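You operate a simulated robot arm through the tools that you are given. There is no shell and no other tool.

You run a simulated robot arm. Do the job below in one go: nothing can be reset, and whatever is moved stays where it is left.

## Task
Brush the rust off block L46 in the vice, then put it back.
Fine: back on the felt pad; vice closed till its gauge shows snug, eased at once if tight; green scrub brush, onto the brush shelf after; leave the vice open. Set down upright: what you pick out. What is to be rubbed or washed off counts as gone when no trace of it is left.

The check looks at the end state, three seconds after you hand in, the way a careful person would. Anything else that was tipped, shoved, dropped, spilled or broken makes it a failure.

## Robot
A 7-joint arm with a four-finger gripper, fixed in place. Base frame: the origin is at the foot of the arm, x ahead of it, y to its left, z up. Units: cm, rad, N and s.
Its first joint turns from -1.204 to 3.002 rad. Payload 3.67 kg.
The TCP is the grasp point between the finger pads, 2.8 cm short of the fingertips. In the tool frame z runs along the fingers and y along their closing line. The gripper opens to 11.2 cm. The gripper's body begins 7.3 cm behind the TCP.
Orientation is told as [roll, pitch, yaw] about the base's x, y, z axes, in that order, counted from this pose: with the fingers straight down and closing along the base's y, the tool's x points along the base's -x, its y along +y and its z along -z.

## Interface
- The arm moves only by the tool arm_command. Its argument "deltas" is a list of rows, each a list of 3 entries, a list of its own where there are three numbers: the gripper command, from -1 (shut) to 1 (fully open), values between in proportion, then the shift along the tool's x, y, z in units of 50 mm (1.0 is 50 mm), then the turn, a rotation vector about the tool's x, y, z in units of 4 degrees (1.0 is 4 degrees). In form: [[gripper, [dx, dy, dz], [wx, wy, wz]], ...]. A call has 1 to 20 rows; each row shifts and turns the commanded pose from where the row before left it, along the tool's axes as they then stand. A call with a number of a shift or a turn outside -1 to 1 is refused whole. Each row takes 0.2 s and may step no farther than 5 cm and 0.15 rad from the row before; otherwise, or with a gripper value out of range, the whole call is refused. A pose out of reach is approached as far as the arm can. The call stops where the force on the tool passes 40 N (or 10 N more than at its start, if that is more) or the arm is blocked; 0.2 s more then pass. The fingers move at their own pace and stop on an object; they squeeze with about 42 N. The grip force told is the motor's: it shows also when the fingers shut on nothing. Time passes only in rows, and 0.2 s behind the last, so rows that do not move let the fingers close. It gives the time, the measured TCP pose, the force on the tool (base axes), the opening and the grip force at its end, in the units of the frame above (readings bear some noise), with the torque about the TCP (base axes, N m) and any sound that the robot's microphone picked up.
- Cameras (640 x 400 px; columns grow to the right, rows downward): "scene" is fixed at [39.81, -64.96, 170.81]; the picture's right is [0.32, -0.95, 0.00], its down [-0.82, -0.28, -0.50] and it looks along [0.47, 0.16, -0.87] (base axes); focal length 309 px, centre (320, 200). "wrist" rides on the gripper at [6, -1.8, -10.4] in the tool frame; the picture's right is [0.29, 0.96, 0.00], its down [-0.80, 0.24, -0.55] and it looks along [-0.53, 0.16, 0.83] (tool axes); focal length 234 px, centre (320, 200). There is no depth. A picture from a camera that has moved, and an enlarged one, comes with that camera's place and axes in the base frame and with its lens.
- capture(camera): a new picture of that camera. The clock stands still meanwhile.
- raise_lower(by): slides the trunk up (or, below 0, down) by that many cm; the arm rides with it, the base frame stays. It gives what a move gives, with no picture.
- close_up(camera, box): a new picture of the part [left, top, right, bottom] of that camera's present view, enlarged. The clock stands still meanwhile.
- close_job(): hands the job in; it is judged then, once.

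Places have to be worked out from the pictures, the camera data and where the tool is seen. Open the gripper and draw the arm clear of the work before you hand the job in, unless the task says otherwise.

The tools are called after ">>>" as name(argument=value, ...) on one line, values as JSON. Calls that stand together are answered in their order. arm_command: Moves the arm, as the interface text tells. Its arguments: {"type":"object","properties":{"deltas":{"type":"array","items":{"type":"array"}}},"required":["deltas"]} The other tools are called the same way: raise_lower (by) slides the trunk up or down; capture (camera) takes a picture; close_up (camera, box) takes an enlarged picture of a part of a camera's view; close_job () hands the job in.

At the start:

```text
clock: 0.0
position: [36.97, -51.83, 135.97]
orientation: [0.0, 0.0, 0.001]
ft_force: [-0.9, -1.1, -0.8]
wrist_torque: [-0.02, 0.01, -0.02]
width: 11.21
gripper_force: 0.0
trunk travel left (down, up): [-75.0, 9.0]
```

scene: 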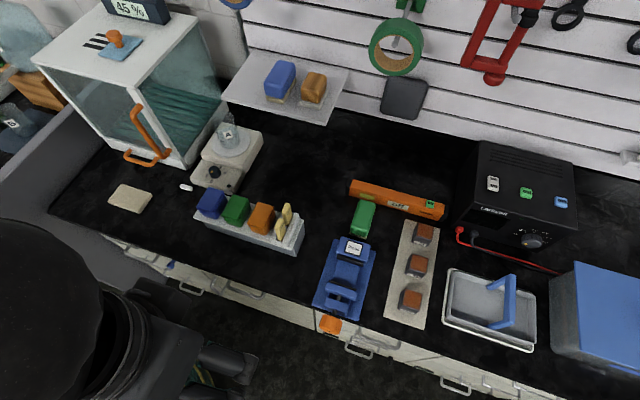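
wrist: 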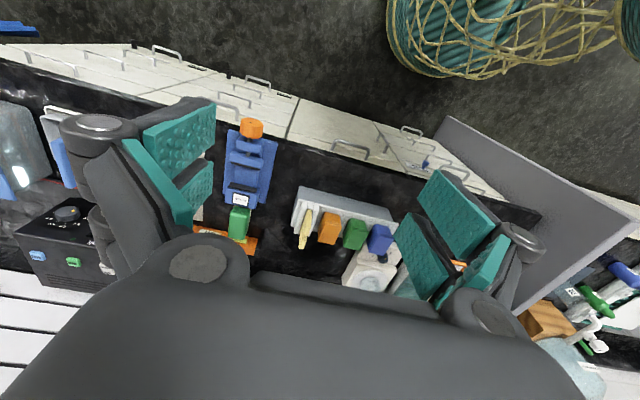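

I start by looking closer at the bench: the vice, the felt pad with the blocks, the brush rack and the shelf.

>>> close_up(camera="scene", box=[300, 170, 460, 350])

>>> close_up(camera="scene", box=[180, 160, 320, 260])

>>> close_up(camera="scene", box=[210, 40, 370, 140])

>>> close_up(camera="scene", box=[380, 210, 450, 330])

```text
2.22 times, centred on (380, 260) of scene
camera zoom: at [39.81, -64.96, 170.81], right [0.32, -0.95, 0.0], down [-0.82, -0.28, -0.5], along [0.47, 0.16, -0.87], focal length 686 px, centre (187, 67)
```

zoom: 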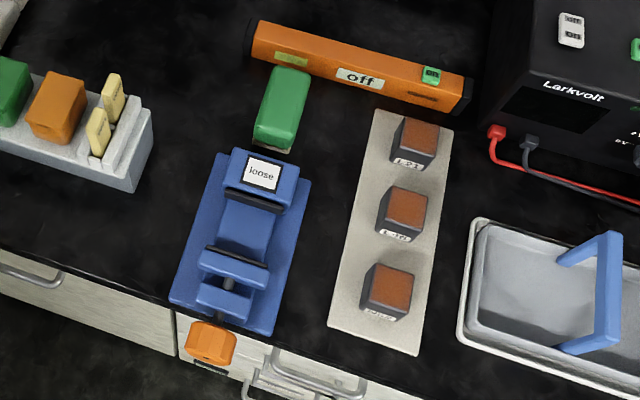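

```text
4.00 times, centred on (250, 210) of scene
camera zoom: at [39.81, -64.96, 170.81], right [0.32, -0.95, 0.0], down [-0.82, -0.28, -0.5], along [0.47, 0.16, -0.87], focal length 1235 px, centre (600, 160)
```

zoom: 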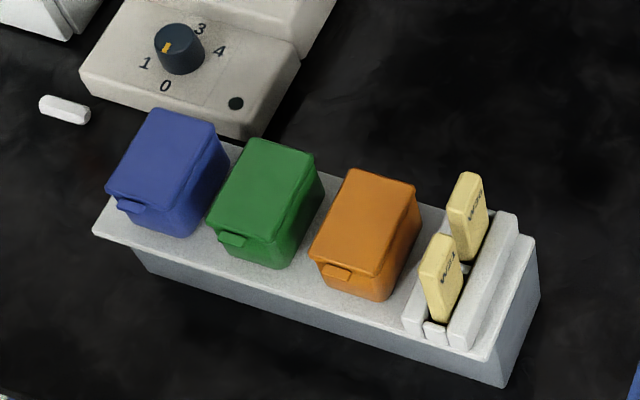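

```text
4.00 times, centred on (290, 90) of scene
camera zoom: at [39.81, -64.96, 170.81], right [0.32, -0.95, 0.0], down [-0.82, -0.28, -0.5], along [0.47, 0.16, -0.87], focal length 1235 px, centre (440, 640)
```

zoom: 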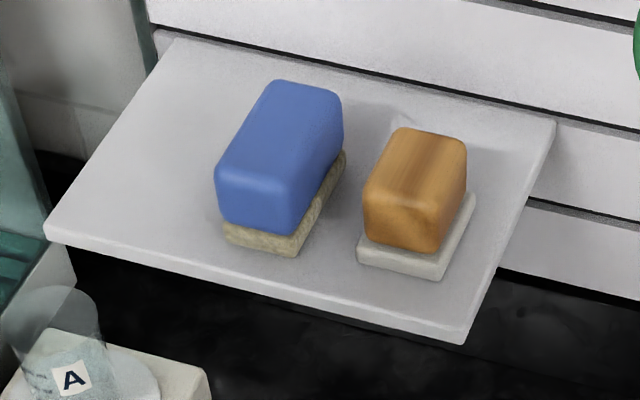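

```text
3.33 times, centred on (415, 270) of scene
camera zoom: at [39.81, -64.96, 170.81], right [0.32, -0.95, 0.0], down [-0.82, -0.28, -0.5], along [0.47, 0.16, -0.87], focal length 1029 px, centre (3, -33)
```

zoom: 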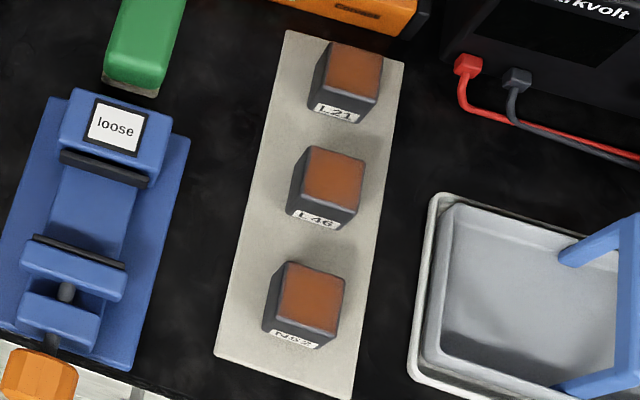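

The wanted block L46 is the middle one on the pad, the vice gauge reads "loose", and the green brush stands behind the vice. From the two cameras I judge the gauge to be near (70, -64, 94) and the orange knob near (51, -64, 93). I move the arm over towards the pad to look with the wrist camera.

>>> arm_command(deltas=[[1, [-0.3, -0.72, 0.3], [0, 0, 0]], [1, [-0.3, -0.72, 0.3], [0, 0, 0]], [1, [-0.3, -0.72, 0.3], [0, 0, 0]], [1, [-0.3, -0.72, 0.3], [0, 0, 0]], [1, [-0.3, -0.72, 0.3], [0, 0, 0]], [1, [0, 0, 0], [0, 0, 0]]])

>>> capture(camera="wrist")

>>> capture(camera="scene")

```text
clock: 1.4
position: [44.38, -69.83, 128.68]
orientation: [0.001, -0.001, 0.0]
ft_force: [0.8, 0.9, 0.3]
wrist_torque: [-0.01, 0.0, -0.01]
width: 11.19
gripper_force: 0.0
trunk travel left (down, up): [-75.0, 9.0]
```

```text
taken
camera wrist: at [38.39, -71.55, 138.99], right [-0.29, 0.96, 0.0], down [0.8, 0.24, 0.55], along [0.53, 0.16, -0.83], focal length 234 px, centre (320, 200)
```

wrist: 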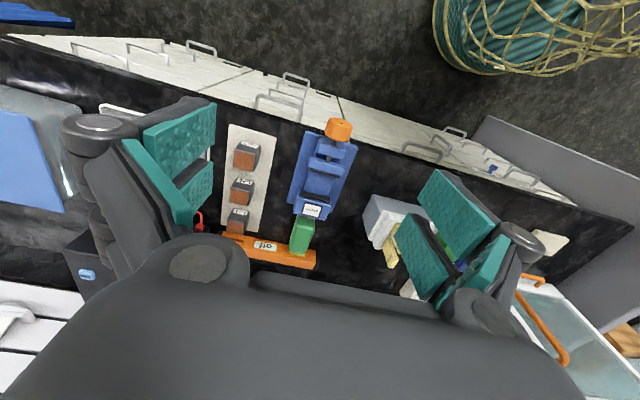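

```text
taken
```

scene: 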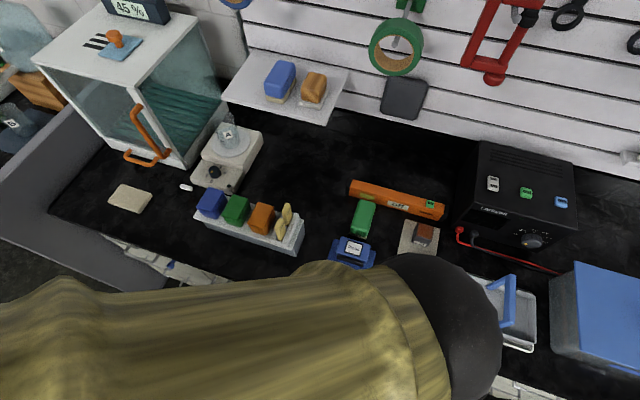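

The wrist view shows the pad with the three blocks left of the vice. I enlarge it to read labels and measure positions.

>>> close_up(camera="wrist", box=[210, 110, 370, 280])

>>> close_up(camera="wrist", box=[215, 120, 285, 240])

```text
2.35 times, centred on (290, 195) of wrist
camera zoom: at [38.39, -71.55, 138.99], right [-0.29, 0.96, 0.0], down [0.8, 0.24, 0.55], along [0.53, 0.16, -0.83], focal length 551 px, centre (391, 212)
```

zoom: 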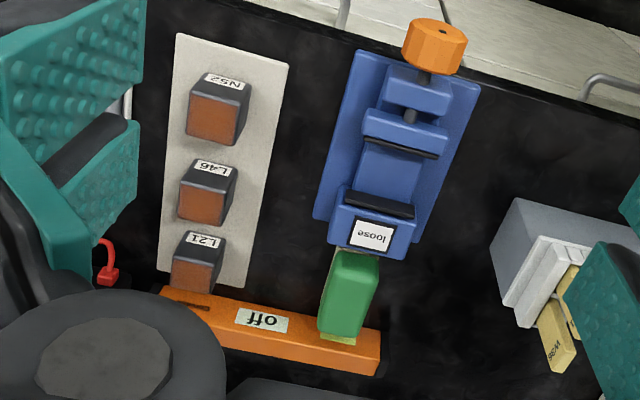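

```text
3.33 times, centred on (250, 180) of wrist
camera zoom: at [38.39, -71.55, 138.99], right [-0.29, 0.96, 0.0], down [0.8, 0.24, 0.55], along [0.53, 0.16, -0.83], focal length 781 px, centre (553, 267)
```

zoom: 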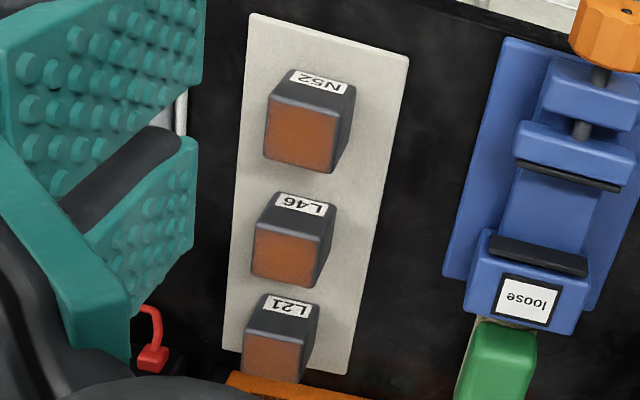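

L46's top centre triangulates to about (71.8, -80.8, 93.9), which is beyond reach with the tool straight down, so I'll tilt the fingers forward by 40° about the closing line. I tilt here, well above everything, and check the reading.

>>> arm_command(deltas=[[1, [0, 0, 0], [0, -1, 0]], [1, [0, 0, 0], [0, -1, 0]], [1, [0, 0, 0], [0, -1, 0]], [1, [0, 0, 0], [0, -1, 0]], [1, [0, 0, 0], [0, -1, 0]], [1, [0, 0, 0], [0, -1, 0]], [1, [0, 0, 0], [0, -1, 0]], [1, [0, 0, 0], [0, -1, 0]], [1, [0, 0, 0], [0, -1, 0]], [1, [0, 0, 0], [0, -1, 0]], [1, [0, 0, 0], [0, 0, 0]]])

>>> capture(camera="wrist")

```text
clock: 3.8
position: [44.5, -69.81, 128.62]
orientation: [0.0, -0.701, -0.002]
ft_force: [-0.7, -0.5, -0.3]
wrist_torque: [-0.01, -0.01, -0.04]
width: 11.21
gripper_force: 0.0
trunk travel left (down, up): [-75.0, 9.0]
```

```text
taken
camera wrist: at [33.24, -71.57, 132.58], right [-0.22, 0.96, -0.18], down [0.25, 0.24, 0.94], along [0.94, 0.16, -0.3], focal length 234 px, centre (320, 200)
```

wrist: 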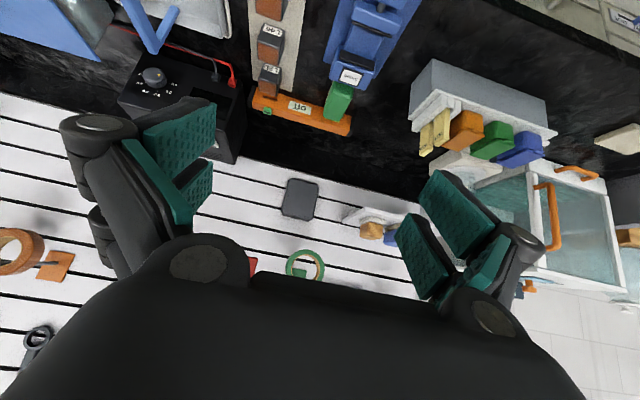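

The tilt works (pitch -0.70). The shelf's wooden brush triangulates to about (100, -42.5, 117). Now I test the reach by moving to a point high above L46.

>>> arm_command(deltas=[[1, [-0.255, -0.275, 0.756], [0, 0, 0]], [1, [-0.255, -0.275, 0.756], [0, 0, 0]], [1, [-0.255, -0.275, 0.756], [0, 0, 0]], [1, [-0.255, -0.275, 0.756], [0, 0, 0]], [1, [-0.255, -0.275, 0.756], [0, 0, 0]], [1, [-0.255, -0.275, 0.756], [0, 0, 0]], [1, [-0.255, -0.275, 0.756], [0, 0, 0]], [1, [-0.255, -0.275, 0.756], [0, 0, 0]], [1, [0, 0, 0], [0, 0, 0]]])

>>> capture(camera="wrist")

>>> capture(camera="scene")

```text
clock: 5.8
position: [71.72, -81.31, 111.83]
orientation: [0.004, -0.7, -0.003]
ft_force: [-0.1, 0.4, -0.3]
wrist_torque: [-0.02, -0.04, 0.0]
width: 11.21
gripper_force: 0.1
trunk travel left (down, up): [-75.0, 9.0]
```

```text
taken
camera wrist: at [60.55, -83.01, 115.77], right [-0.22, 0.96, -0.18], down [0.25, 0.24, 0.94], along [0.94, 0.16, -0.29], focal length 234 px, centre (320, 200)
```

wrist: 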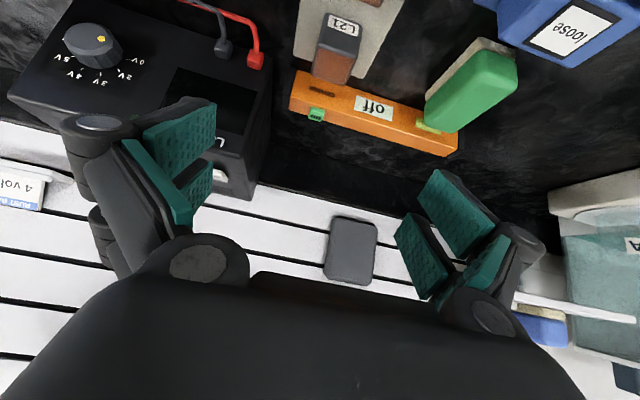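

```text
taken
```

scene: 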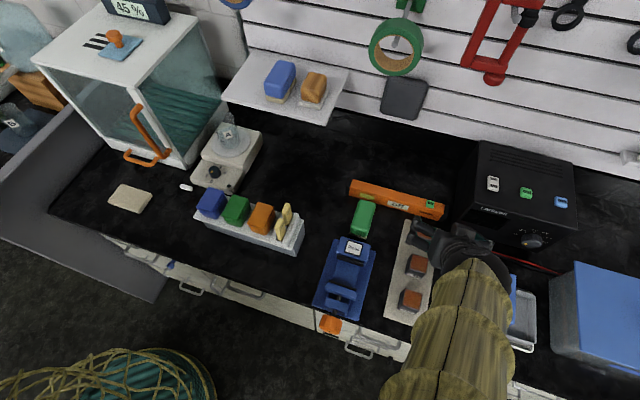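

The tilted tool reaches here without trouble. I measure the green brush and L21/pad from this view.

>>> close_up(camera="wrist", box=[400, 0, 640, 150])

>>> close_up(camera="scene", box=[310, 180, 450, 330])

```text
2.67 times, centred on (520, 75) of wrist
camera zoom: at [60.55, -83.01, 115.77], right [-0.22, 0.96, -0.18], down [0.25, 0.24, 0.94], along [0.94, 0.16, -0.29], focal length 624 px, centre (-213, 533)
```

zoom: 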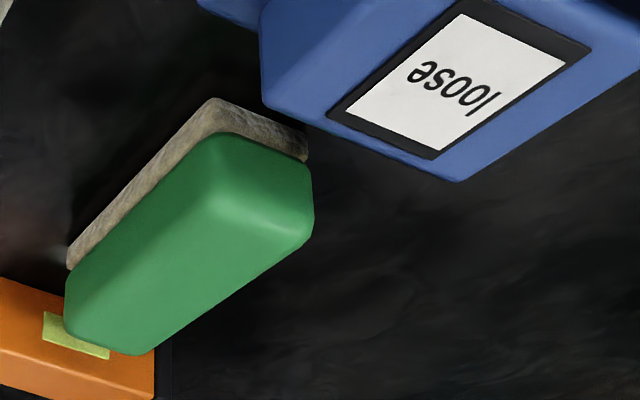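

```text
2.67 times, centred on (380, 255) of scene
camera zoom: at [39.81, -64.96, 170.81], right [0.32, -0.95, 0.0], down [-0.82, -0.28, -0.5], along [0.47, 0.16, -0.87], focal length 824 px, centre (160, 53)
```

zoom: 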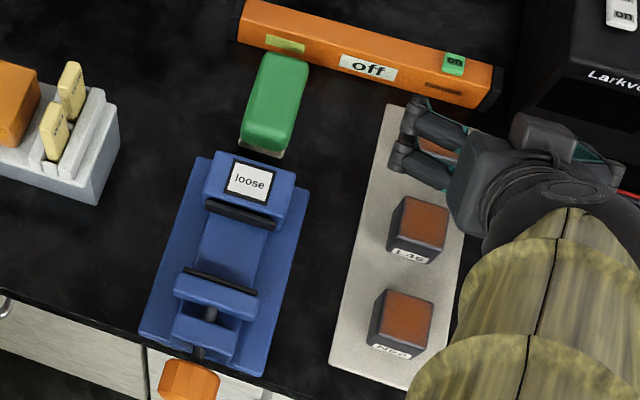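

The brush is a green block with a bristle pad underneath, lying along x with clear sides. I pull back about 17 cm to see L46 well with the wrist camera.

>>> arm_command(deltas=[[1, [0.7475, 0.025, -0.4325], [0, 0, 0]], [1, [0.7475, 0.025, -0.4325], [0, 0, 0]], [1, [0.7475, 0.025, -0.4325], [0, 0, 0]], [1, [0.7475, 0.025, -0.4325], [0, 0, 0]], [1, [0, 0, 0], [0, 0, 0]]])

>>> capture(camera="wrist")

>>> close_up(camera="wrist", box=[240, 30, 400, 180])

```text
clock: 7.0
position: [54.97, -80.15, 109.05]
orientation: [-0.002, -0.696, 0.003]
ft_force: [-0.7, 0.3, 0.0]
wrist_torque: [0.02, 0.05, 0.0]
width: 11.2
gripper_force: 0.1
trunk travel left (down, up): [-75.0, 9.0]
```

```text
taken
camera wrist: at [43.76, -81.75, 113.19], right [-0.22, 0.96, -0.19], down [0.26, 0.24, 0.94], along [0.94, 0.16, -0.3], focal length 234 px, centre (320, 200)
```

wrist: 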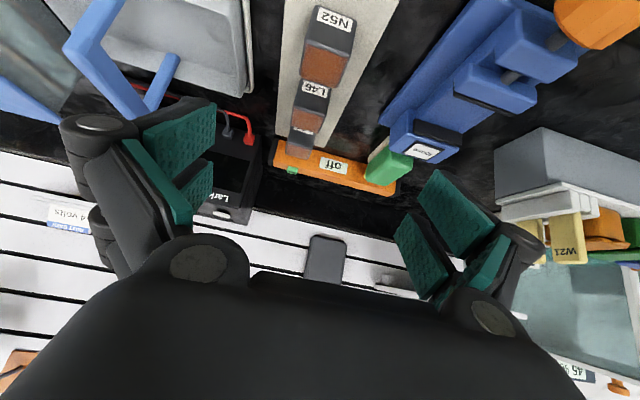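

```text
2.67 times, centred on (320, 105) of wrist
camera zoom: at [43.76, -81.75, 113.19], right [-0.22, 0.96, -0.19], down [0.26, 0.24, 0.94], along [0.94, 0.16, -0.3], focal length 624 px, centre (320, 453)
```

zoom: 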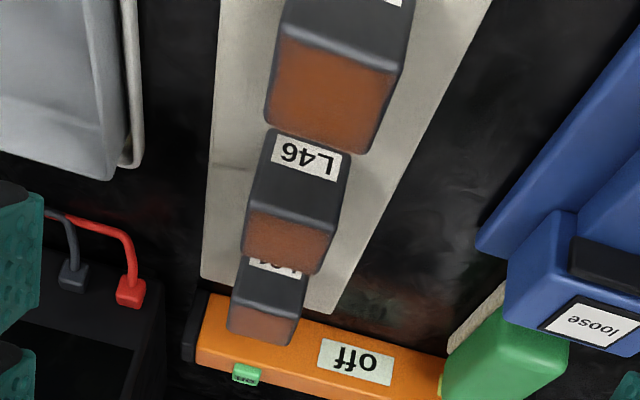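

I zoom further onto L46 from both cameras to measure its size and any yaw.

>>> close_up(camera="wrist", box=[290, 70, 350, 110])

>>> close_up(camera="scene", box=[395, 240, 445, 290])

>>> close_up(camera="scene", box=[310, 230, 380, 330])

```text
10.00 times, centred on (320, 90) of wrist
camera zoom: at [43.76, -81.75, 113.19], right [-0.22, 0.96, -0.19], down [0.26, 0.24, 0.94], along [0.94, 0.16, -0.3], focal length 2342 px, centre (320, 1300)
```

zoom: 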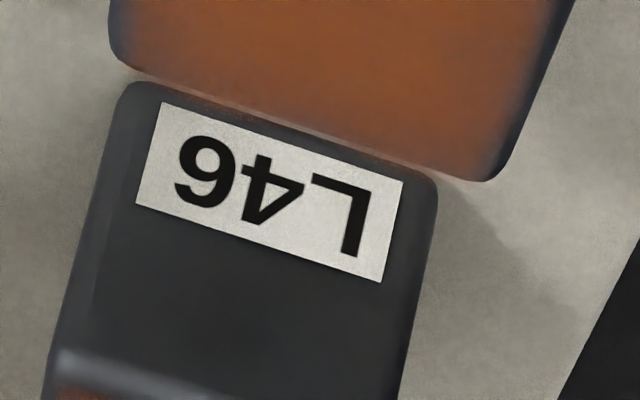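

```text
8.00 times, centred on (420, 265) of scene
camera zoom: at [39.81, -64.96, 170.81], right [0.32, -0.95, 0.0], down [-0.82, -0.28, -0.5], along [0.47, 0.16, -0.87], focal length 2470 px, centre (-480, -320)
```

zoom: 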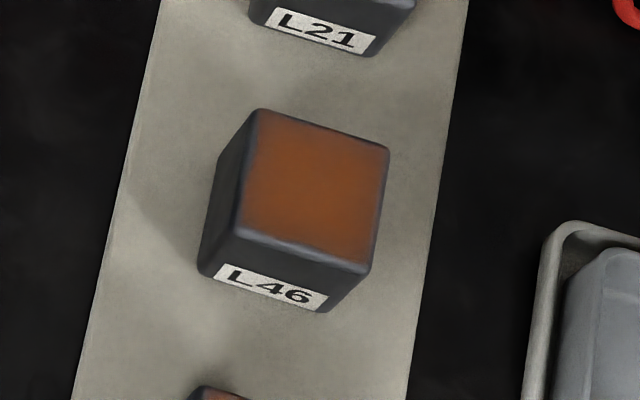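

```text
4.00 times, centred on (345, 280) of scene
camera zoom: at [39.81, -64.96, 170.81], right [0.32, -0.95, 0.0], down [-0.82, -0.28, -0.5], along [0.47, 0.16, -0.87], focal length 1235 px, centre (220, -120)
```

zoom: 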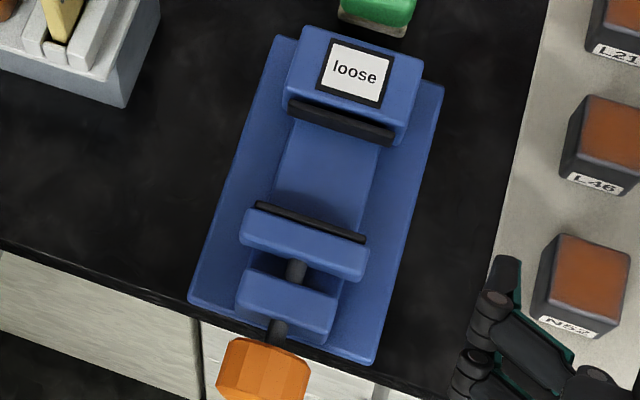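

L46 is a cube of about 4.4 cm at centre (71.8, -81.0), its top near z 93.9, with its sides along the base axes. Now I look at the vice in the present wrist view for its jaw height and bed.

>>> close_up(camera="wrist", box=[370, 0, 640, 190])

```text
2.11 times, centred on (505, 95) of wrist
camera zoom: at [43.76, -81.75, 113.19], right [-0.22, 0.96, -0.19], down [0.26, 0.24, 0.94], along [0.94, 0.16, -0.3], focal length 493 px, centre (-70, 421)
```

zoom: 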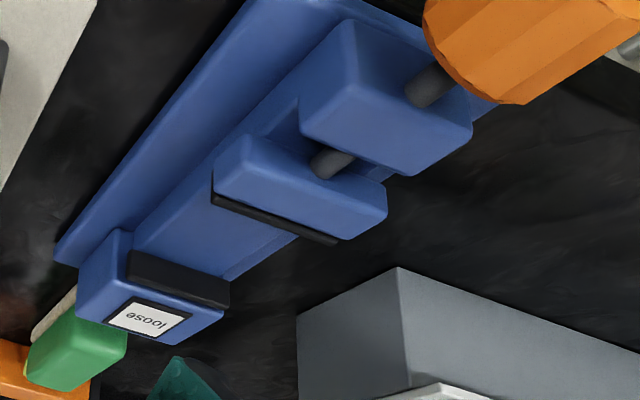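

The vice bed is about z 91.5 and the jaw tops about 93.4, with a gap of roughly 6.9 cm (x 60.5 to 67.4). I go to a pre-grasp above L46 with the gripper opened to about 7.5 cm, slightly in front of the block's centre.

>>> arm_command(deltas=[[0.34, [-0.2676, -0.0268, 0.6884], [0, 0, 0]], [0.34, [-0.2676, -0.0268, 0.6884], [0, 0, 0]], [0.34, [-0.2676, -0.0268, 0.6884], [0, 0, 0]], [0.34, [-0.2676, -0.0268, 0.6884], [0, 0, 0]], [0.34, [-0.2676, -0.0268, 0.6884], [0, 0, 0]], [0.34, [0, 0, 0], [0, 0, 0]], [0.34, [0, 0, 0], [0, 0, 0]], [0.34, [0, 0, 0], [0, 0, 0]]])

>>> capture(camera="wrist")

>>> capture(camera="scene")

```text
clock: 8.8
position: [70.68, -81.07, 100.43]
orientation: [-0.002, -0.698, -0.001]
ft_force: [-0.1, -0.1, -0.6]
wrist_torque: [0.07, 0.04, 0.03]
width: 7.49
gripper_force: 0.1
trunk travel left (down, up): [-75.0, 9.0]
```

```text
taken
camera wrist: at [59.55, -82.73, 104.49], right [-0.22, 0.96, -0.19], down [0.26, 0.24, 0.94], along [0.94, 0.16, -0.3], focal length 234 px, centre (320, 200)
```

wrist: 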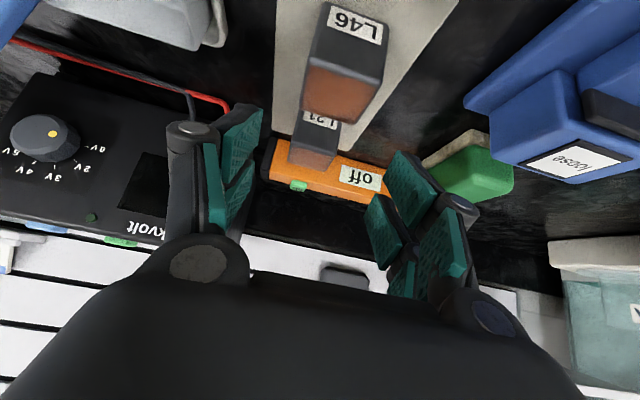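

```text
taken
```

scene: 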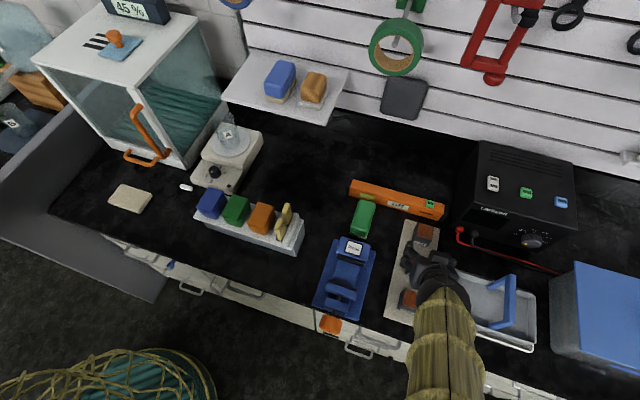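

The block appears where predicted (about (335, 97) in the wrist image). I zoom in to refine its height and lateral place before descending.

>>> close_up(camera="wrist", box=[270, 0, 430, 130])

>>> close_up(camera="scene", box=[380, 210, 500, 330])

```text
3.08 times, centred on (350, 65) of wrist
camera zoom: at [59.55, -82.73, 104.49], right [-0.22, 0.96, -0.19], down [0.26, 0.24, 0.94], along [0.94, 0.16, -0.3], focal length 720 px, centre (228, 615)
```

zoom: 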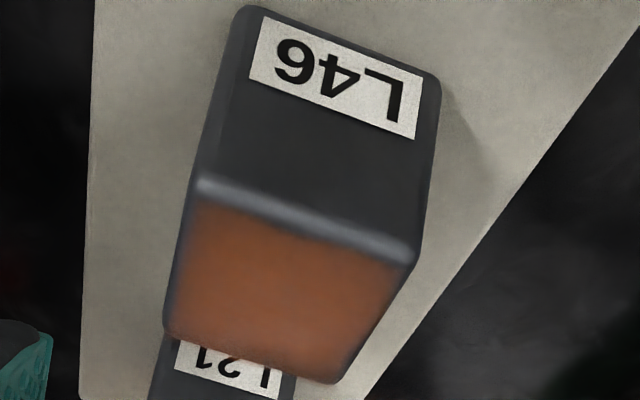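

```text
3.33 times, centred on (440, 270) of scene
camera zoom: at [39.81, -64.96, 170.81], right [0.32, -0.95, 0.0], down [-0.82, -0.28, -0.5], along [0.47, 0.16, -0.87], focal length 1029 px, centre (-80, -33)
```

zoom: 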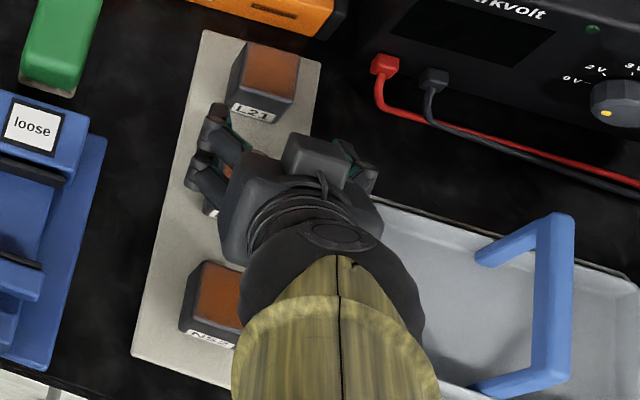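

The estimate holds: block y centre -81.0, top 93.9, bottom about 89.1. I descend straight by 7.5 cm to put the TCP about 1 cm below the block's top.

>>> arm_command(deltas=[[0.34, [0.2411, 0, 0.2873], [0, 0, 0]], [0.34, [0.2411, 0, 0.2873], [0, 0, 0]], [0.34, [0.2411, 0, 0.2873], [0, 0, 0]], [0.34, [0.2411, 0, 0.2873], [0, 0, 0]], [0.34, [0, 0, 0], [0, 0, 0]], [0.34, [0, 0, 0], [0, 0, 0]]])

>>> capture(camera="wrist")

>>> capture(camera="scene")

```text
clock: 10.2
position: [70.96, -81.74, 92.15]
orientation: [0.007, -0.697, -0.008]
ft_force: [-0.6, -0.2, 0.4]
wrist_torque: [-0.03, -0.08, -0.01]
width: 7.51
gripper_force: 0.1
trunk travel left (down, up): [-75.0, 9.0]
```

```text
taken
camera wrist: at [59.64, -83.51, 96.13], right [-0.22, 0.96, -0.18], down [0.26, 0.23, 0.94], along [0.94, 0.16, -0.3], focal length 234 px, centre (320, 200)
```

wrist: 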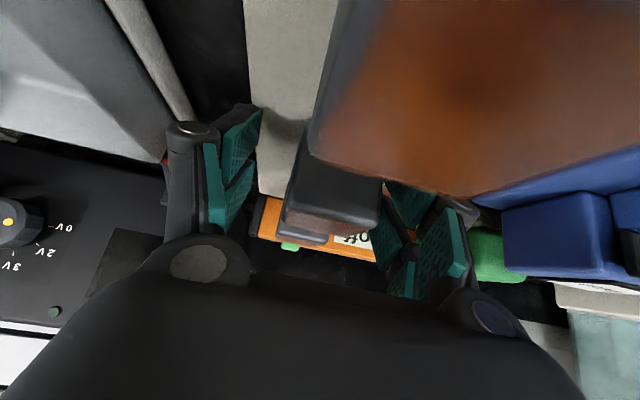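

```text
taken
```

scene: 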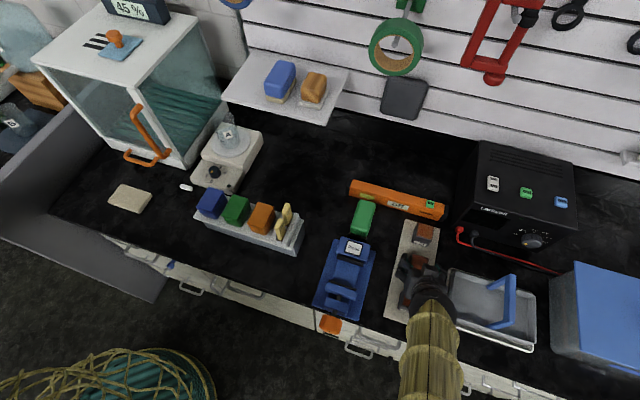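

No contact so far, but the TCP sits at y -81.7 and z 92.15, a bit off. I correct by +0.7 in y and +0.8 in z before closing.

>>> arm_command(deltas=[[0.34, [-0.103, 0.14, -0.123], [0, 0, 0]], [0.34, [0, 0, 0], [0, 0, 0]], [0.34, [0, 0, 0], [0, 0, 0]], [0.34, [0, 0, 0], [0, 0, 0]]])

>>> close_up(camera="scene", box=[370, 210, 490, 330])

>>> close_up(camera="wrist", box=[180, 80, 500, 300])

```text
clock: 11.2
position: [70.77, -80.66, 93.52]
orientation: [-0.002, -0.698, -0.004]
ft_force: [0.0, 0.7, 0.5]
wrist_torque: [0.04, -0.01, 0.01]
width: 7.52
gripper_force: 0.0
trunk travel left (down, up): [-75.0, 9.0]
```

```text
3.33 times, centred on (430, 270) of scene
camera zoom: at [39.81, -64.96, 170.81], right [0.32, -0.95, 0.0], down [-0.82, -0.28, -0.5], along [0.47, 0.16, -0.87], focal length 1029 px, centre (-47, -33)
```

zoom: 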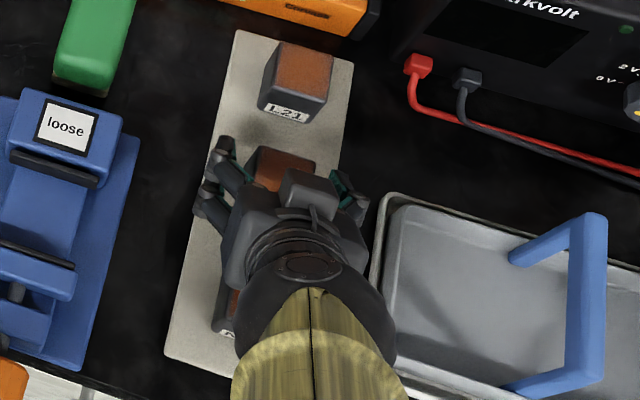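

```text
1.82 times, centred on (340, 190) of wrist
camera zoom: at [59.54, -82.4, 97.49], right [-0.22, 0.96, -0.19], down [0.26, 0.24, 0.94], along [0.94, 0.16, -0.3], focal length 426 px, centre (284, 218)
```

zoom: 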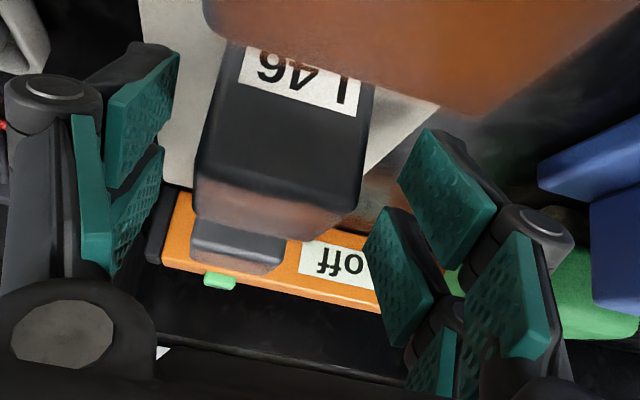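

The block is between the fingers now, though readings wander by a few tenths. I let it settle with idle rows and re-read.

>>> arm_command(deltas=[[0.34, [0, 0, 0], [0, 0, 0]], [0.34, [0, 0, 0], [0, 0, 0]]])

>>> arm_command(deltas=[[0.34, [0, 0, 0], [0, 0, 0]], [0.34, [0, 0, 0], [0, 0, 0]], [0.34, [0, 0, 0], [0, 0, 0]]])

```text
clock: 11.8
position: [70.92, -80.25, 93.71]
orientation: [-0.005, -0.699, 0.002]
ft_force: [-0.4, 0.9, 0.0]
wrist_torque: [0.04, 0.04, 0.0]
width: 7.53
gripper_force: 0.0
trunk travel left (down, up): [-75.0, 9.0]
```

```text
clock: 12.6
position: [70.99, -80.54, 93.48]
orientation: [-0.001, -0.698, -0.003]
ft_force: [-0.3, -1.3, 0.4]
wrist_torque: [0.0, 0.0, -0.01]
width: 7.51
gripper_force: 0.0
trunk travel left (down, up): [-75.0, 9.0]
```

The arm wanders around (70.9, -80.5, 93.5). I nudge it by -0.5 in y and -0.5 in z, then close the fingers on L46.

>>> arm_command(deltas=[[0.34, [0.064, -0.1, 0.0766], [0, 0, 0]], [0.34, [0, 0, 0], [0, 0, 0]], [0.34, [0, 0, 0], [0, 0, 0]], [0.34, [0, 0, 0], [0, 0, 0]]])

```text
clock: 13.6
position: [70.91, -81.39, 92.6]
orientation: [0.004, -0.699, -0.007]
ft_force: [-0.1, 0.4, 0.5]
wrist_torque: [0.0, 0.0, 0.05]
width: 7.5
gripper_force: 0.0
trunk travel left (down, up): [-75.0, 9.0]
```

Close enough (y -81.4, z 92.6). I close the fingers in steps.

>>> arm_command(deltas=[[0.1, [0, 0, 0], [0, 0, 0]], [-0.05, [0, 0, 0], [0, 0, 0]], [-0.15, [0, 0, 0], [0, 0, 0]], [-0.3, [0, 0, 0], [0, 0, 0]], [-1, [0, 0, 0], [0, 0, 0]], [-1, [0, 0, 0], [0, 0, 0]]])

>>> capture(camera="wrist")

>>> close_up(camera="scene", box=[370, 210, 490, 330])

```text
clock: 15.0
position: [70.78, -80.99, 92.9]
orientation: [0.0, -0.697, -0.005]
ft_force: [-1.6, -0.6, 1.0]
wrist_torque: [0.13, 0.22, 0.05]
width: 4.6
gripper_force: 42.5
trunk travel left (down, up): [-75.0, 9.0]
```

```text
taken
camera wrist: at [59.6, -82.79, 96.91], right [-0.22, 0.96, -0.19], down [0.26, 0.24, 0.94], along [0.94, 0.16, -0.3], focal length 234 px, centre (320, 200)
```

wrist: 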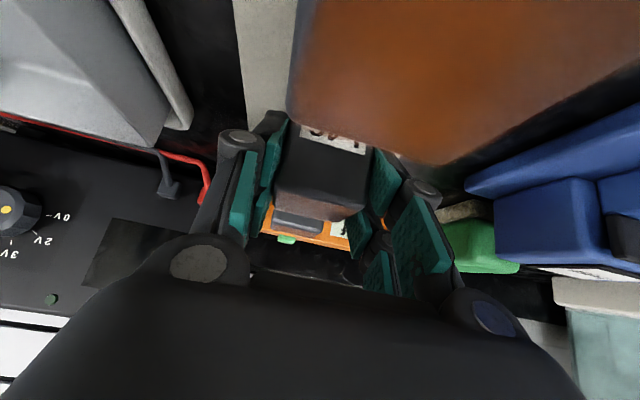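

```text
3.33 times, centred on (430, 270) of scene
camera zoom: at [39.81, -64.96, 170.81], right [0.32, -0.95, 0.0], down [-0.82, -0.28, -0.5], along [0.47, 0.16, -0.87], focal length 1029 px, centre (-47, -33)
```

zoom: 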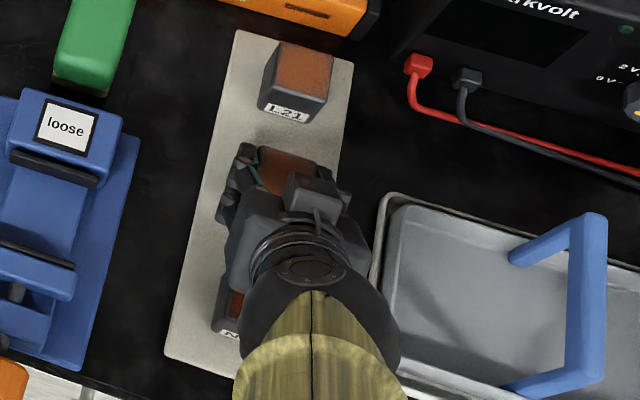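

L46 is held (width 4.6 cm, 42 N). I lift it straight up by 10 cm and check it before going over to the vice.

>>> arm_command(deltas=[[-1, [-0.16, 0, -0.19], [0, 0, 0]], [-1, [-0.3215, 0, -0.383], [0, 0, 0]], [-1, [-0.3215, 0, -0.383], [0, 0, 0]], [-1, [-0.3215, 0, -0.383], [0, 0, 0]], [-1, [-0.16, 0, -0.19], [0, 0, 0]], [-1, [0, 0, 0], [0, 0, 0]], [-1, [0, 0, 0], [0, 0, 0]]])

>>> capture(camera="wrist")

>>> close_up(camera="scene", box=[370, 210, 490, 330])

```text
clock: 16.6
position: [70.56, -81.26, 103.05]
orientation: [-0.003, -0.697, -0.005]
ft_force: [0.0, 0.0, -7.1]
wrist_torque: [-0.03, 0.12, -0.01]
width: 4.58
gripper_force: 41.8
trunk travel left (down, up): [-75.0, 9.0]
```

```text
taken
camera wrist: at [59.32, -82.89, 106.96], right [-0.22, 0.96, -0.19], down [0.26, 0.24, 0.94], along [0.94, 0.15, -0.3], focal length 234 px, centre (320, 200)
```

wrist: 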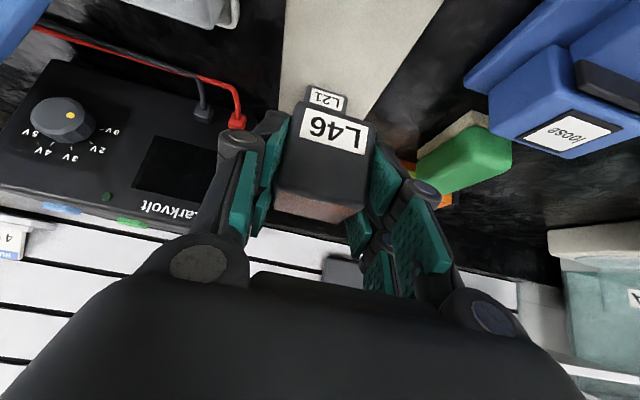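

```text
3.33 times, centred on (430, 270) of scene
camera zoom: at [39.81, -64.96, 170.81], right [0.32, -0.95, 0.0], down [-0.82, -0.28, -0.5], along [0.47, 0.16, -0.87], focal length 1029 px, centre (-47, -33)
```

zoom: 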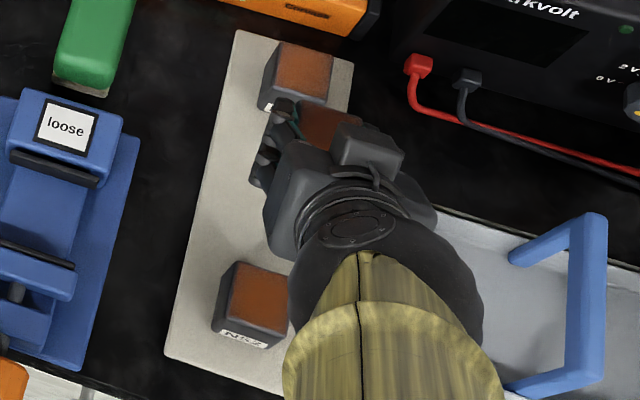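

Block held upright, weight about 7 N, and the neighbours are untouched. I carry it at this height to above the vice opening.

>>> arm_command(deltas=[[-1, [0.11, 0.336, -0.0926], [0, 0, 0]], [-1, [0.2206, 0.672, -0.1852], [0, 0, 0]], [-1, [0.2206, 0.672, -0.1852], [0, 0, 0]], [-1, [0.2206, 0.672, -0.1852], [0, 0, 0]], [-1, [0.2206, 0.672, -0.1852], [0, 0, 0]], [-1, [0.11, 0.336, -0.0926], [0, 0, 0]], [-1, [0, 0, 0], [0, 0, 0]], [-1, [0, 0, 0], [0, 0, 0]], [-1, [0, 0, 0], [0, 0, 0]]])

>>> capture(camera="wrist")

>>> capture(camera="scene")

>>> close_up(camera="scene", box=[290, 210, 410, 340])

```text
clock: 18.6
position: [63.8, -65.08, 102.41]
orientation: [0.013, -0.699, -0.01]
ft_force: [0.0, -0.5, -7.4]
wrist_torque: [-0.01, 0.08, 0.01]
width: 4.58
gripper_force: 41.5
trunk travel left (down, up): [-75.0, 9.0]
```

```text
taken
camera wrist: at [52.61, -66.91, 106.47], right [-0.22, 0.96, -0.18], down [0.26, 0.23, 0.94], along [0.94, 0.16, -0.3], focal length 234 px, centre (320, 200)
```

wrist: 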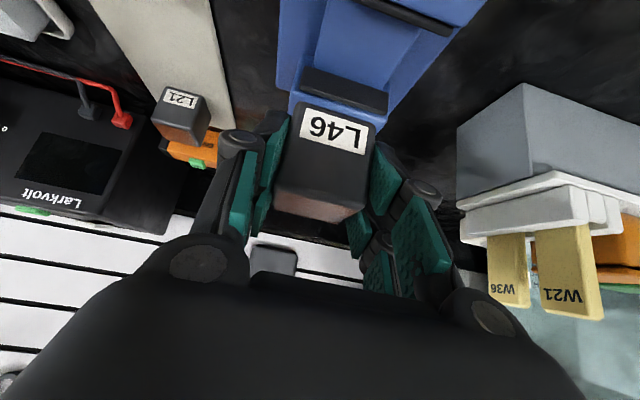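

```text
taken
```

scene: 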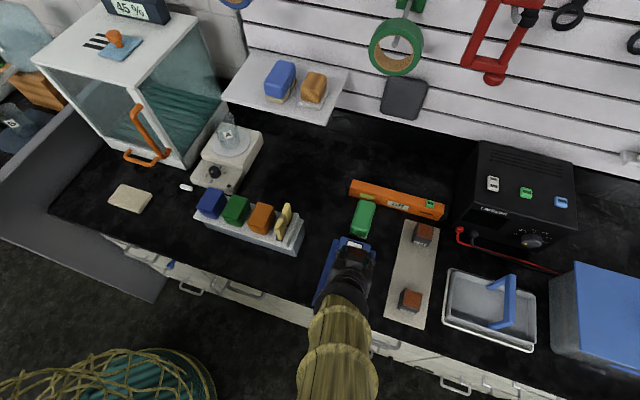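

```text
3.08 times, centred on (350, 275) of scene
camera zoom: at [39.81, -64.96, 170.81], right [0.32, -0.95, 0.0], down [-0.82, -0.28, -0.5], along [0.47, 0.16, -0.87], focal length 950 px, centre (228, -31)
```

zoom: 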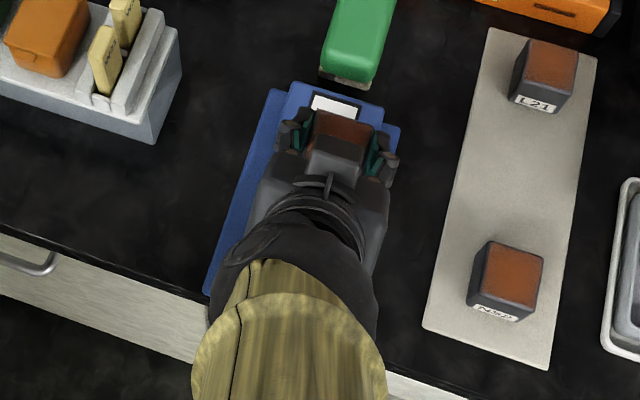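

The arm lags about 1 cm in y (-65.1). I zoom the wrist view to fix the vice's centreline and the fixed jaw position.

>>> close_up(camera="wrist", box=[250, 0, 510, 160])

```text
2.46 times, centred on (380, 80) of wrist
camera zoom: at [52.61, -66.91, 106.47], right [-0.22, 0.96, -0.18], down [0.26, 0.23, 0.94], along [0.94, 0.16, -0.3], focal length 576 px, centre (172, 495)
```

zoom: 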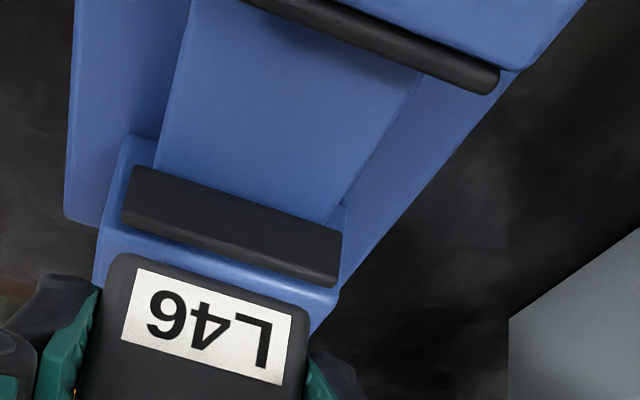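

The fixed jaw face is at x≈67.3, the moving jaw at x≈60.5, the centreline at y≈-64.0 and the bed at z≈91.45. I correct laterally by (-0.9, +1.1) and watch the reading settle.

>>> arm_command(deltas=[[-1, [0.138, 0.22, -0.116], [0, 0, 0]], [-1, [0, 0, 0], [0, 0, 0]], [-1, [0, 0, 0], [0, 0, 0]], [-1, [0, 0, 0], [0, 0, 0]], [-1, [0, 0, 0], [0, 0, 0]]])

>>> arm_command(deltas=[[-1, [0, 0, 0], [0, 0, 0]], [-1, [0, 0, 0], [0, 0, 0]]])

```text
clock: 19.8
position: [62.85, -62.56, 103.35]
orientation: [-0.006, -0.697, 0.002]
ft_force: [0.3, 0.1, -6.8]
wrist_torque: [0.01, 0.13, -0.01]
width: 4.58
gripper_force: 42.4
trunk travel left (down, up): [-75.0, 9.0]
```

```text
clock: 20.4
position: [63.01, -63.7, 102.5]
orientation: [0.009, -0.698, -0.006]
ft_force: [1.0, 0.0, -7.3]
wrist_torque: [0.0, 0.08, -0.04]
width: 4.6
gripper_force: 42.7
trunk travel left (down, up): [-75.0, 9.0]
```

The arm sways in y and z, so I sample it a few times to see how the sway behaves.

>>> arm_command(deltas=[[-1, [0, 0, 0], [0, 0, 0]]])

>>> arm_command(deltas=[[-1, [0, 0, 0], [0, 0, 0]]])

>>> arm_command(deltas=[[-1, [0, 0, 0], [0, 0, 0]]])

>>> arm_command(deltas=[[-1, [0, 0, 0], [0, 0, 0]]])

>>> arm_command(deltas=[[-1, [0, 0, 0], [0, 0, 0]]])

>>> arm_command(deltas=[[-1, [0, 0, 0], [0, 0, 0]]])

```text
clock: 20.8
position: [62.96, -63.03, 103.03]
orientation: [0.0, -0.695, -0.001]
ft_force: [-0.7, 0.4, -7.7]
wrist_torque: [0.0, 0.07, 0.0]
width: 4.58
gripper_force: 41.8
trunk travel left (down, up): [-75.0, 9.0]
```

```text
clock: 21.2
position: [62.86, -62.4, 103.22]
orientation: [-0.007, -0.697, 0.004]
ft_force: [-0.5, -0.5, -8.0]
wrist_torque: [0.0, 0.09, 0.04]
width: 4.56
gripper_force: 41.8
trunk travel left (down, up): [-75.0, 9.0]
```

```text
clock: 21.6
position: [63.01, -63.45, 102.51]
orientation: [0.005, -0.697, -0.006]
ft_force: [0.4, 0.1, -6.6]
wrist_torque: [0.01, 0.06, 0.04]
width: 4.56
gripper_force: 42.1
trunk travel left (down, up): [-75.0, 9.0]
```

```text
clock: 22.0
position: [62.96, -63.46, 102.71]
orientation: [0.009, -0.698, -0.006]
ft_force: [-0.1, 0.4, -7.0]
wrist_torque: [0.01, 0.08, 0.0]
width: 4.57
gripper_force: 41.6
trunk travel left (down, up): [-75.0, 9.0]
```

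```text
clock: 22.4
position: [62.97, -63.08, 102.95]
orientation: [0.001, -0.695, 0.0]
ft_force: [-0.4, -0.3, -8.4]
wrist_torque: [-0.01, 0.09, -0.01]
width: 4.59
gripper_force: 41.6
trunk travel left (down, up): [-75.0, 9.0]
```

```text
clock: 22.8
position: [63.02, -62.65, 103.2]
orientation: [-0.006, -0.696, 0.002]
ft_force: [-0.5, -0.9, -8.0]
wrist_torque: [0.01, 0.11, -0.01]
width: 4.57
gripper_force: 41.8
trunk travel left (down, up): [-75.0, 9.0]
```

The sway has a period of about 1.5 s with ±0.5 cm in y. I wait about 4 s to see whether it decays.

>>> arm_command(deltas=[[-1, [0, 0, 0], [0, 0, 0]], [-1, [0, 0, 0], [0, 0, 0]], [-1, [0, 0, 0], [0, 0, 0]], [-1, [0, 0, 0], [0, 0, 0]], [-1, [0, 0, 0], [0, 0, 0]], [-1, [0, 0, 0], [0, 0, 0]], [-1, [0, 0, 0], [0, 0, 0]], [-1, [0, 0, 0], [0, 0, 0]], [-1, [0, 0, 0], [0, 0, 0]], [-1, [0, 0, 0], [0, 0, 0]], [-1, [0, 0, 0], [0, 0, 0]], [-1, [0, 0, 0], [0, 0, 0]], [-1, [0, 0, 0], [0, 0, 0]], [-1, [0, 0, 0], [0, 0, 0]], [-1, [0, 0, 0], [0, 0, 0]], [-1, [0, 0, 0], [0, 0, 0]], [-1, [0, 0, 0], [0, 0, 0]], [-1, [0, 0, 0], [0, 0, 0]], [-1, [0, 0, 0], [0, 0, 0]], [-1, [0, 0, 0], [0, 0, 0]]])

>>> arm_command(deltas=[[-1, [0, 0, 0], [0, 0, 0]]])

>>> arm_command(deltas=[[-1, [0, 0, 0], [0, 0, 0]]])

>>> arm_command(deltas=[[-1, [0, 0, 0], [0, 0, 0]]])

>>> arm_command(deltas=[[-1, [0, 0, 0], [0, 0, 0]]])

```text
clock: 27.0
position: [63.0, -63.08, 102.95]
orientation: [0.001, -0.697, 0.0]
ft_force: [-0.2, -0.3, -7.1]
wrist_torque: [0.04, 0.08, 0.01]
width: 4.56
gripper_force: 41.8
trunk travel left (down, up): [-75.0, 9.0]
```

```text
clock: 27.4
position: [62.9, -63.03, 102.84]
orientation: [0.001, -0.697, 0.0]
ft_force: [0.3, 0.1, -7.9]
wrist_torque: [-0.01, 0.07, 0.0]
width: 4.57
gripper_force: 42.1
trunk travel left (down, up): [-75.0, 9.0]
```

```text
clock: 27.8
position: [63.05, -63.34, 102.82]
orientation: [0.005, -0.698, -0.003]
ft_force: [0.2, -0.5, -6.6]
wrist_torque: [0.05, 0.08, 0.0]
width: 4.57
gripper_force: 41.4
trunk travel left (down, up): [-75.0, 9.0]
```

```text
clock: 28.2
position: [63.04, -63.28, 102.81]
orientation: [0.002, -0.698, -0.001]
ft_force: [0.1, -0.8, -6.4]
wrist_torque: [0.0, 0.11, 0.02]
width: 4.58
gripper_force: 42.3
trunk travel left (down, up): [-75.0, 9.0]
```

```text
clock: 28.6
position: [63.04, -62.98, 102.9]
orientation: [0.002, -0.696, -0.001]
ft_force: [-0.3, 0.7, -7.4]
wrist_torque: [-0.04, 0.09, 0.02]
width: 4.57
gripper_force: 41.7
trunk travel left (down, up): [-75.0, 9.0]
```

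The sway decays over several seconds, so slow moves plus settling are the way. I descend slowly to about z 96.5 while correcting y by -0.9.

>>> arm_command(deltas=[[-1, [0.051, -0.0112, 0.0608], [0, 0, 0]], [-1, [0.051, -0.0112, 0.0608], [0, 0, 0]], [-1, [0.051, -0.0112, 0.0608], [0, 0, 0]], [-1, [0.051, -0.0112, 0.0608], [0, 0, 0]], [-1, [0.051, -0.0112, 0.0608], [0, 0, 0]], [-1, [0.051, -0.0112, 0.0608], [0, 0, 0]], [-1, [0.051, -0.0112, 0.0608], [0, 0, 0]], [-1, [0.051, -0.0112, 0.0608], [0, 0, 0]], [-1, [0.051, -0.0112, 0.0608], [0, 0, 0]], [-1, [0.051, -0.0112, 0.0608], [0, 0, 0]], [-1, [0.051, -0.0112, 0.0608], [0, 0, 0]], [-1, [0.051, -0.0112, 0.0608], [0, 0, 0]], [-1, [0.051, -0.0112, 0.0608], [0, 0, 0]], [-1, [0.051, -0.0112, 0.0608], [0, 0, 0]], [-1, [0.051, -0.0112, 0.0608], [0, 0, 0]], [-1, [0.051, -0.0112, 0.0608], [0, 0, 0]], [-1, [0, 0, 0], [0, 0, 0]], [-1, [0, 0, 0], [0, 0, 0]], [-1, [0, 0, 0], [0, 0, 0]], [-1, [0, 0, 0], [0, 0, 0]]])

>>> arm_command(deltas=[[-1, [0, 0, 0], [0, 0, 0]], [-1, [0, 0, 0], [0, 0, 0]]])

>>> capture(camera="wrist")

>>> close_up(camera="scene", box=[310, 220, 390, 300])

```text
clock: 32.8
position: [62.97, -64.04, 96.44]
orientation: [0.001, -0.696, -0.002]
ft_force: [-1.8, 0.4, -7.8]
wrist_torque: [-0.02, 0.12, 0.0]
width: 4.6
gripper_force: 42.3
trunk travel left (down, up): [-75.0, 9.0]
```

```text
clock: 33.4
position: [62.91, -63.96, 96.56]
orientation: [0.0, -0.7, -0.002]
ft_force: [-0.4, 0.2, -6.7]
wrist_torque: [0.04, 0.05, -0.01]
width: 4.6
gripper_force: 42.3
trunk travel left (down, up): [-75.0, 9.0]
```

```text
taken
camera wrist: at [51.72, -65.65, 100.57], right [-0.22, 0.96, -0.18], down [0.26, 0.24, 0.94], along [0.94, 0.16, -0.3], focal length 234 px, centre (320, 200)
```

wrist: 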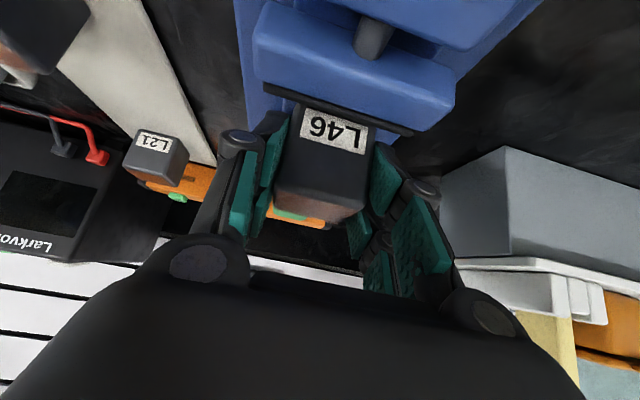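

```text
5.00 times, centred on (350, 260) of scene
camera zoom: at [39.81, -64.96, 170.81], right [0.32, -0.95, 0.0], down [-0.82, -0.28, -0.5], along [0.47, 0.16, -0.87], focal length 1544 px, centre (170, -100)
```

zoom: 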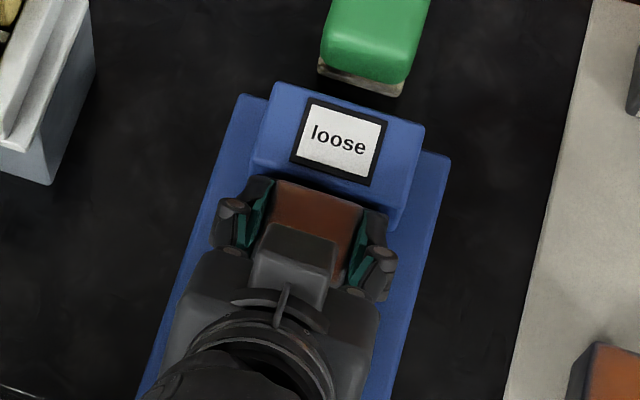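

Slow motion keeps it accurate: TCP (62.9, -64.0, 96.5), block centred between the jaws. I lower 0.8 cm more in small steps and watch the vertical force.

>>> arm_command(deltas=[[-1, [0.0257, 0, 0.0306], [0, 0, 0]], [-1, [0.0257, 0, 0.0306], [0, 0, 0]], [-1, [0.0257, 0, 0.0306], [0, 0, 0]], [-1, [0.0257, 0, 0.0306], [0, 0, 0]], [-1, [0, 0, 0], [0, 0, 0]], [-1, [0, 0, 0], [0, 0, 0]]])

>>> arm_command(deltas=[[-1, [0.0129, 0, 0.0153], [0, 0, 0]], [-1, [0.0129, 0, 0.0153], [0, 0, 0]], [-1, [0, 0, 0], [0, 0, 0]], [-1, [0, 0, 0], [0, 0, 0]]])

```text
clock: 34.8
position: [62.95, -63.85, 95.67]
orientation: [0.0, -0.699, -0.001]
ft_force: [-0.1, -1.6, -3.1]
wrist_torque: [0.07, 0.13, 0.0]
width: 4.57
gripper_force: 42.3
trunk travel left (down, up): [-75.0, 9.0]
```

```text
clock: 35.8
position: [62.73, -63.8, 95.8]
orientation: [-0.004, -0.702, 0.0]
ft_force: [1.6, -0.7, 17.0]
wrist_torque: [0.43, 0.3, -0.02]
width: 4.61
gripper_force: 42.3
trunk travel left (down, up): [-75.0, 9.0]
```

The block has touched the bed at TCP z≈95.7 (force now +17 N). I ease up by 0.15 cm to take the load off and then open the fingers gently.

>>> arm_command(deltas=[[-1, [-0.0193, 0, -0.023], [0, 0, 0]], [-1, [0, 0, 0], [0, 0, 0]], [-1, [0, 0, 0], [0, 0, 0]]])

```text
clock: 36.6
position: [62.74, -63.81, 95.72]
orientation: [-0.001, -0.698, 0.001]
ft_force: [5.3, 1.5, 9.4]
wrist_torque: [-0.01, 0.06, 0.02]
width: 4.59
gripper_force: 41.6
trunk travel left (down, up): [-75.0, 9.0]
```

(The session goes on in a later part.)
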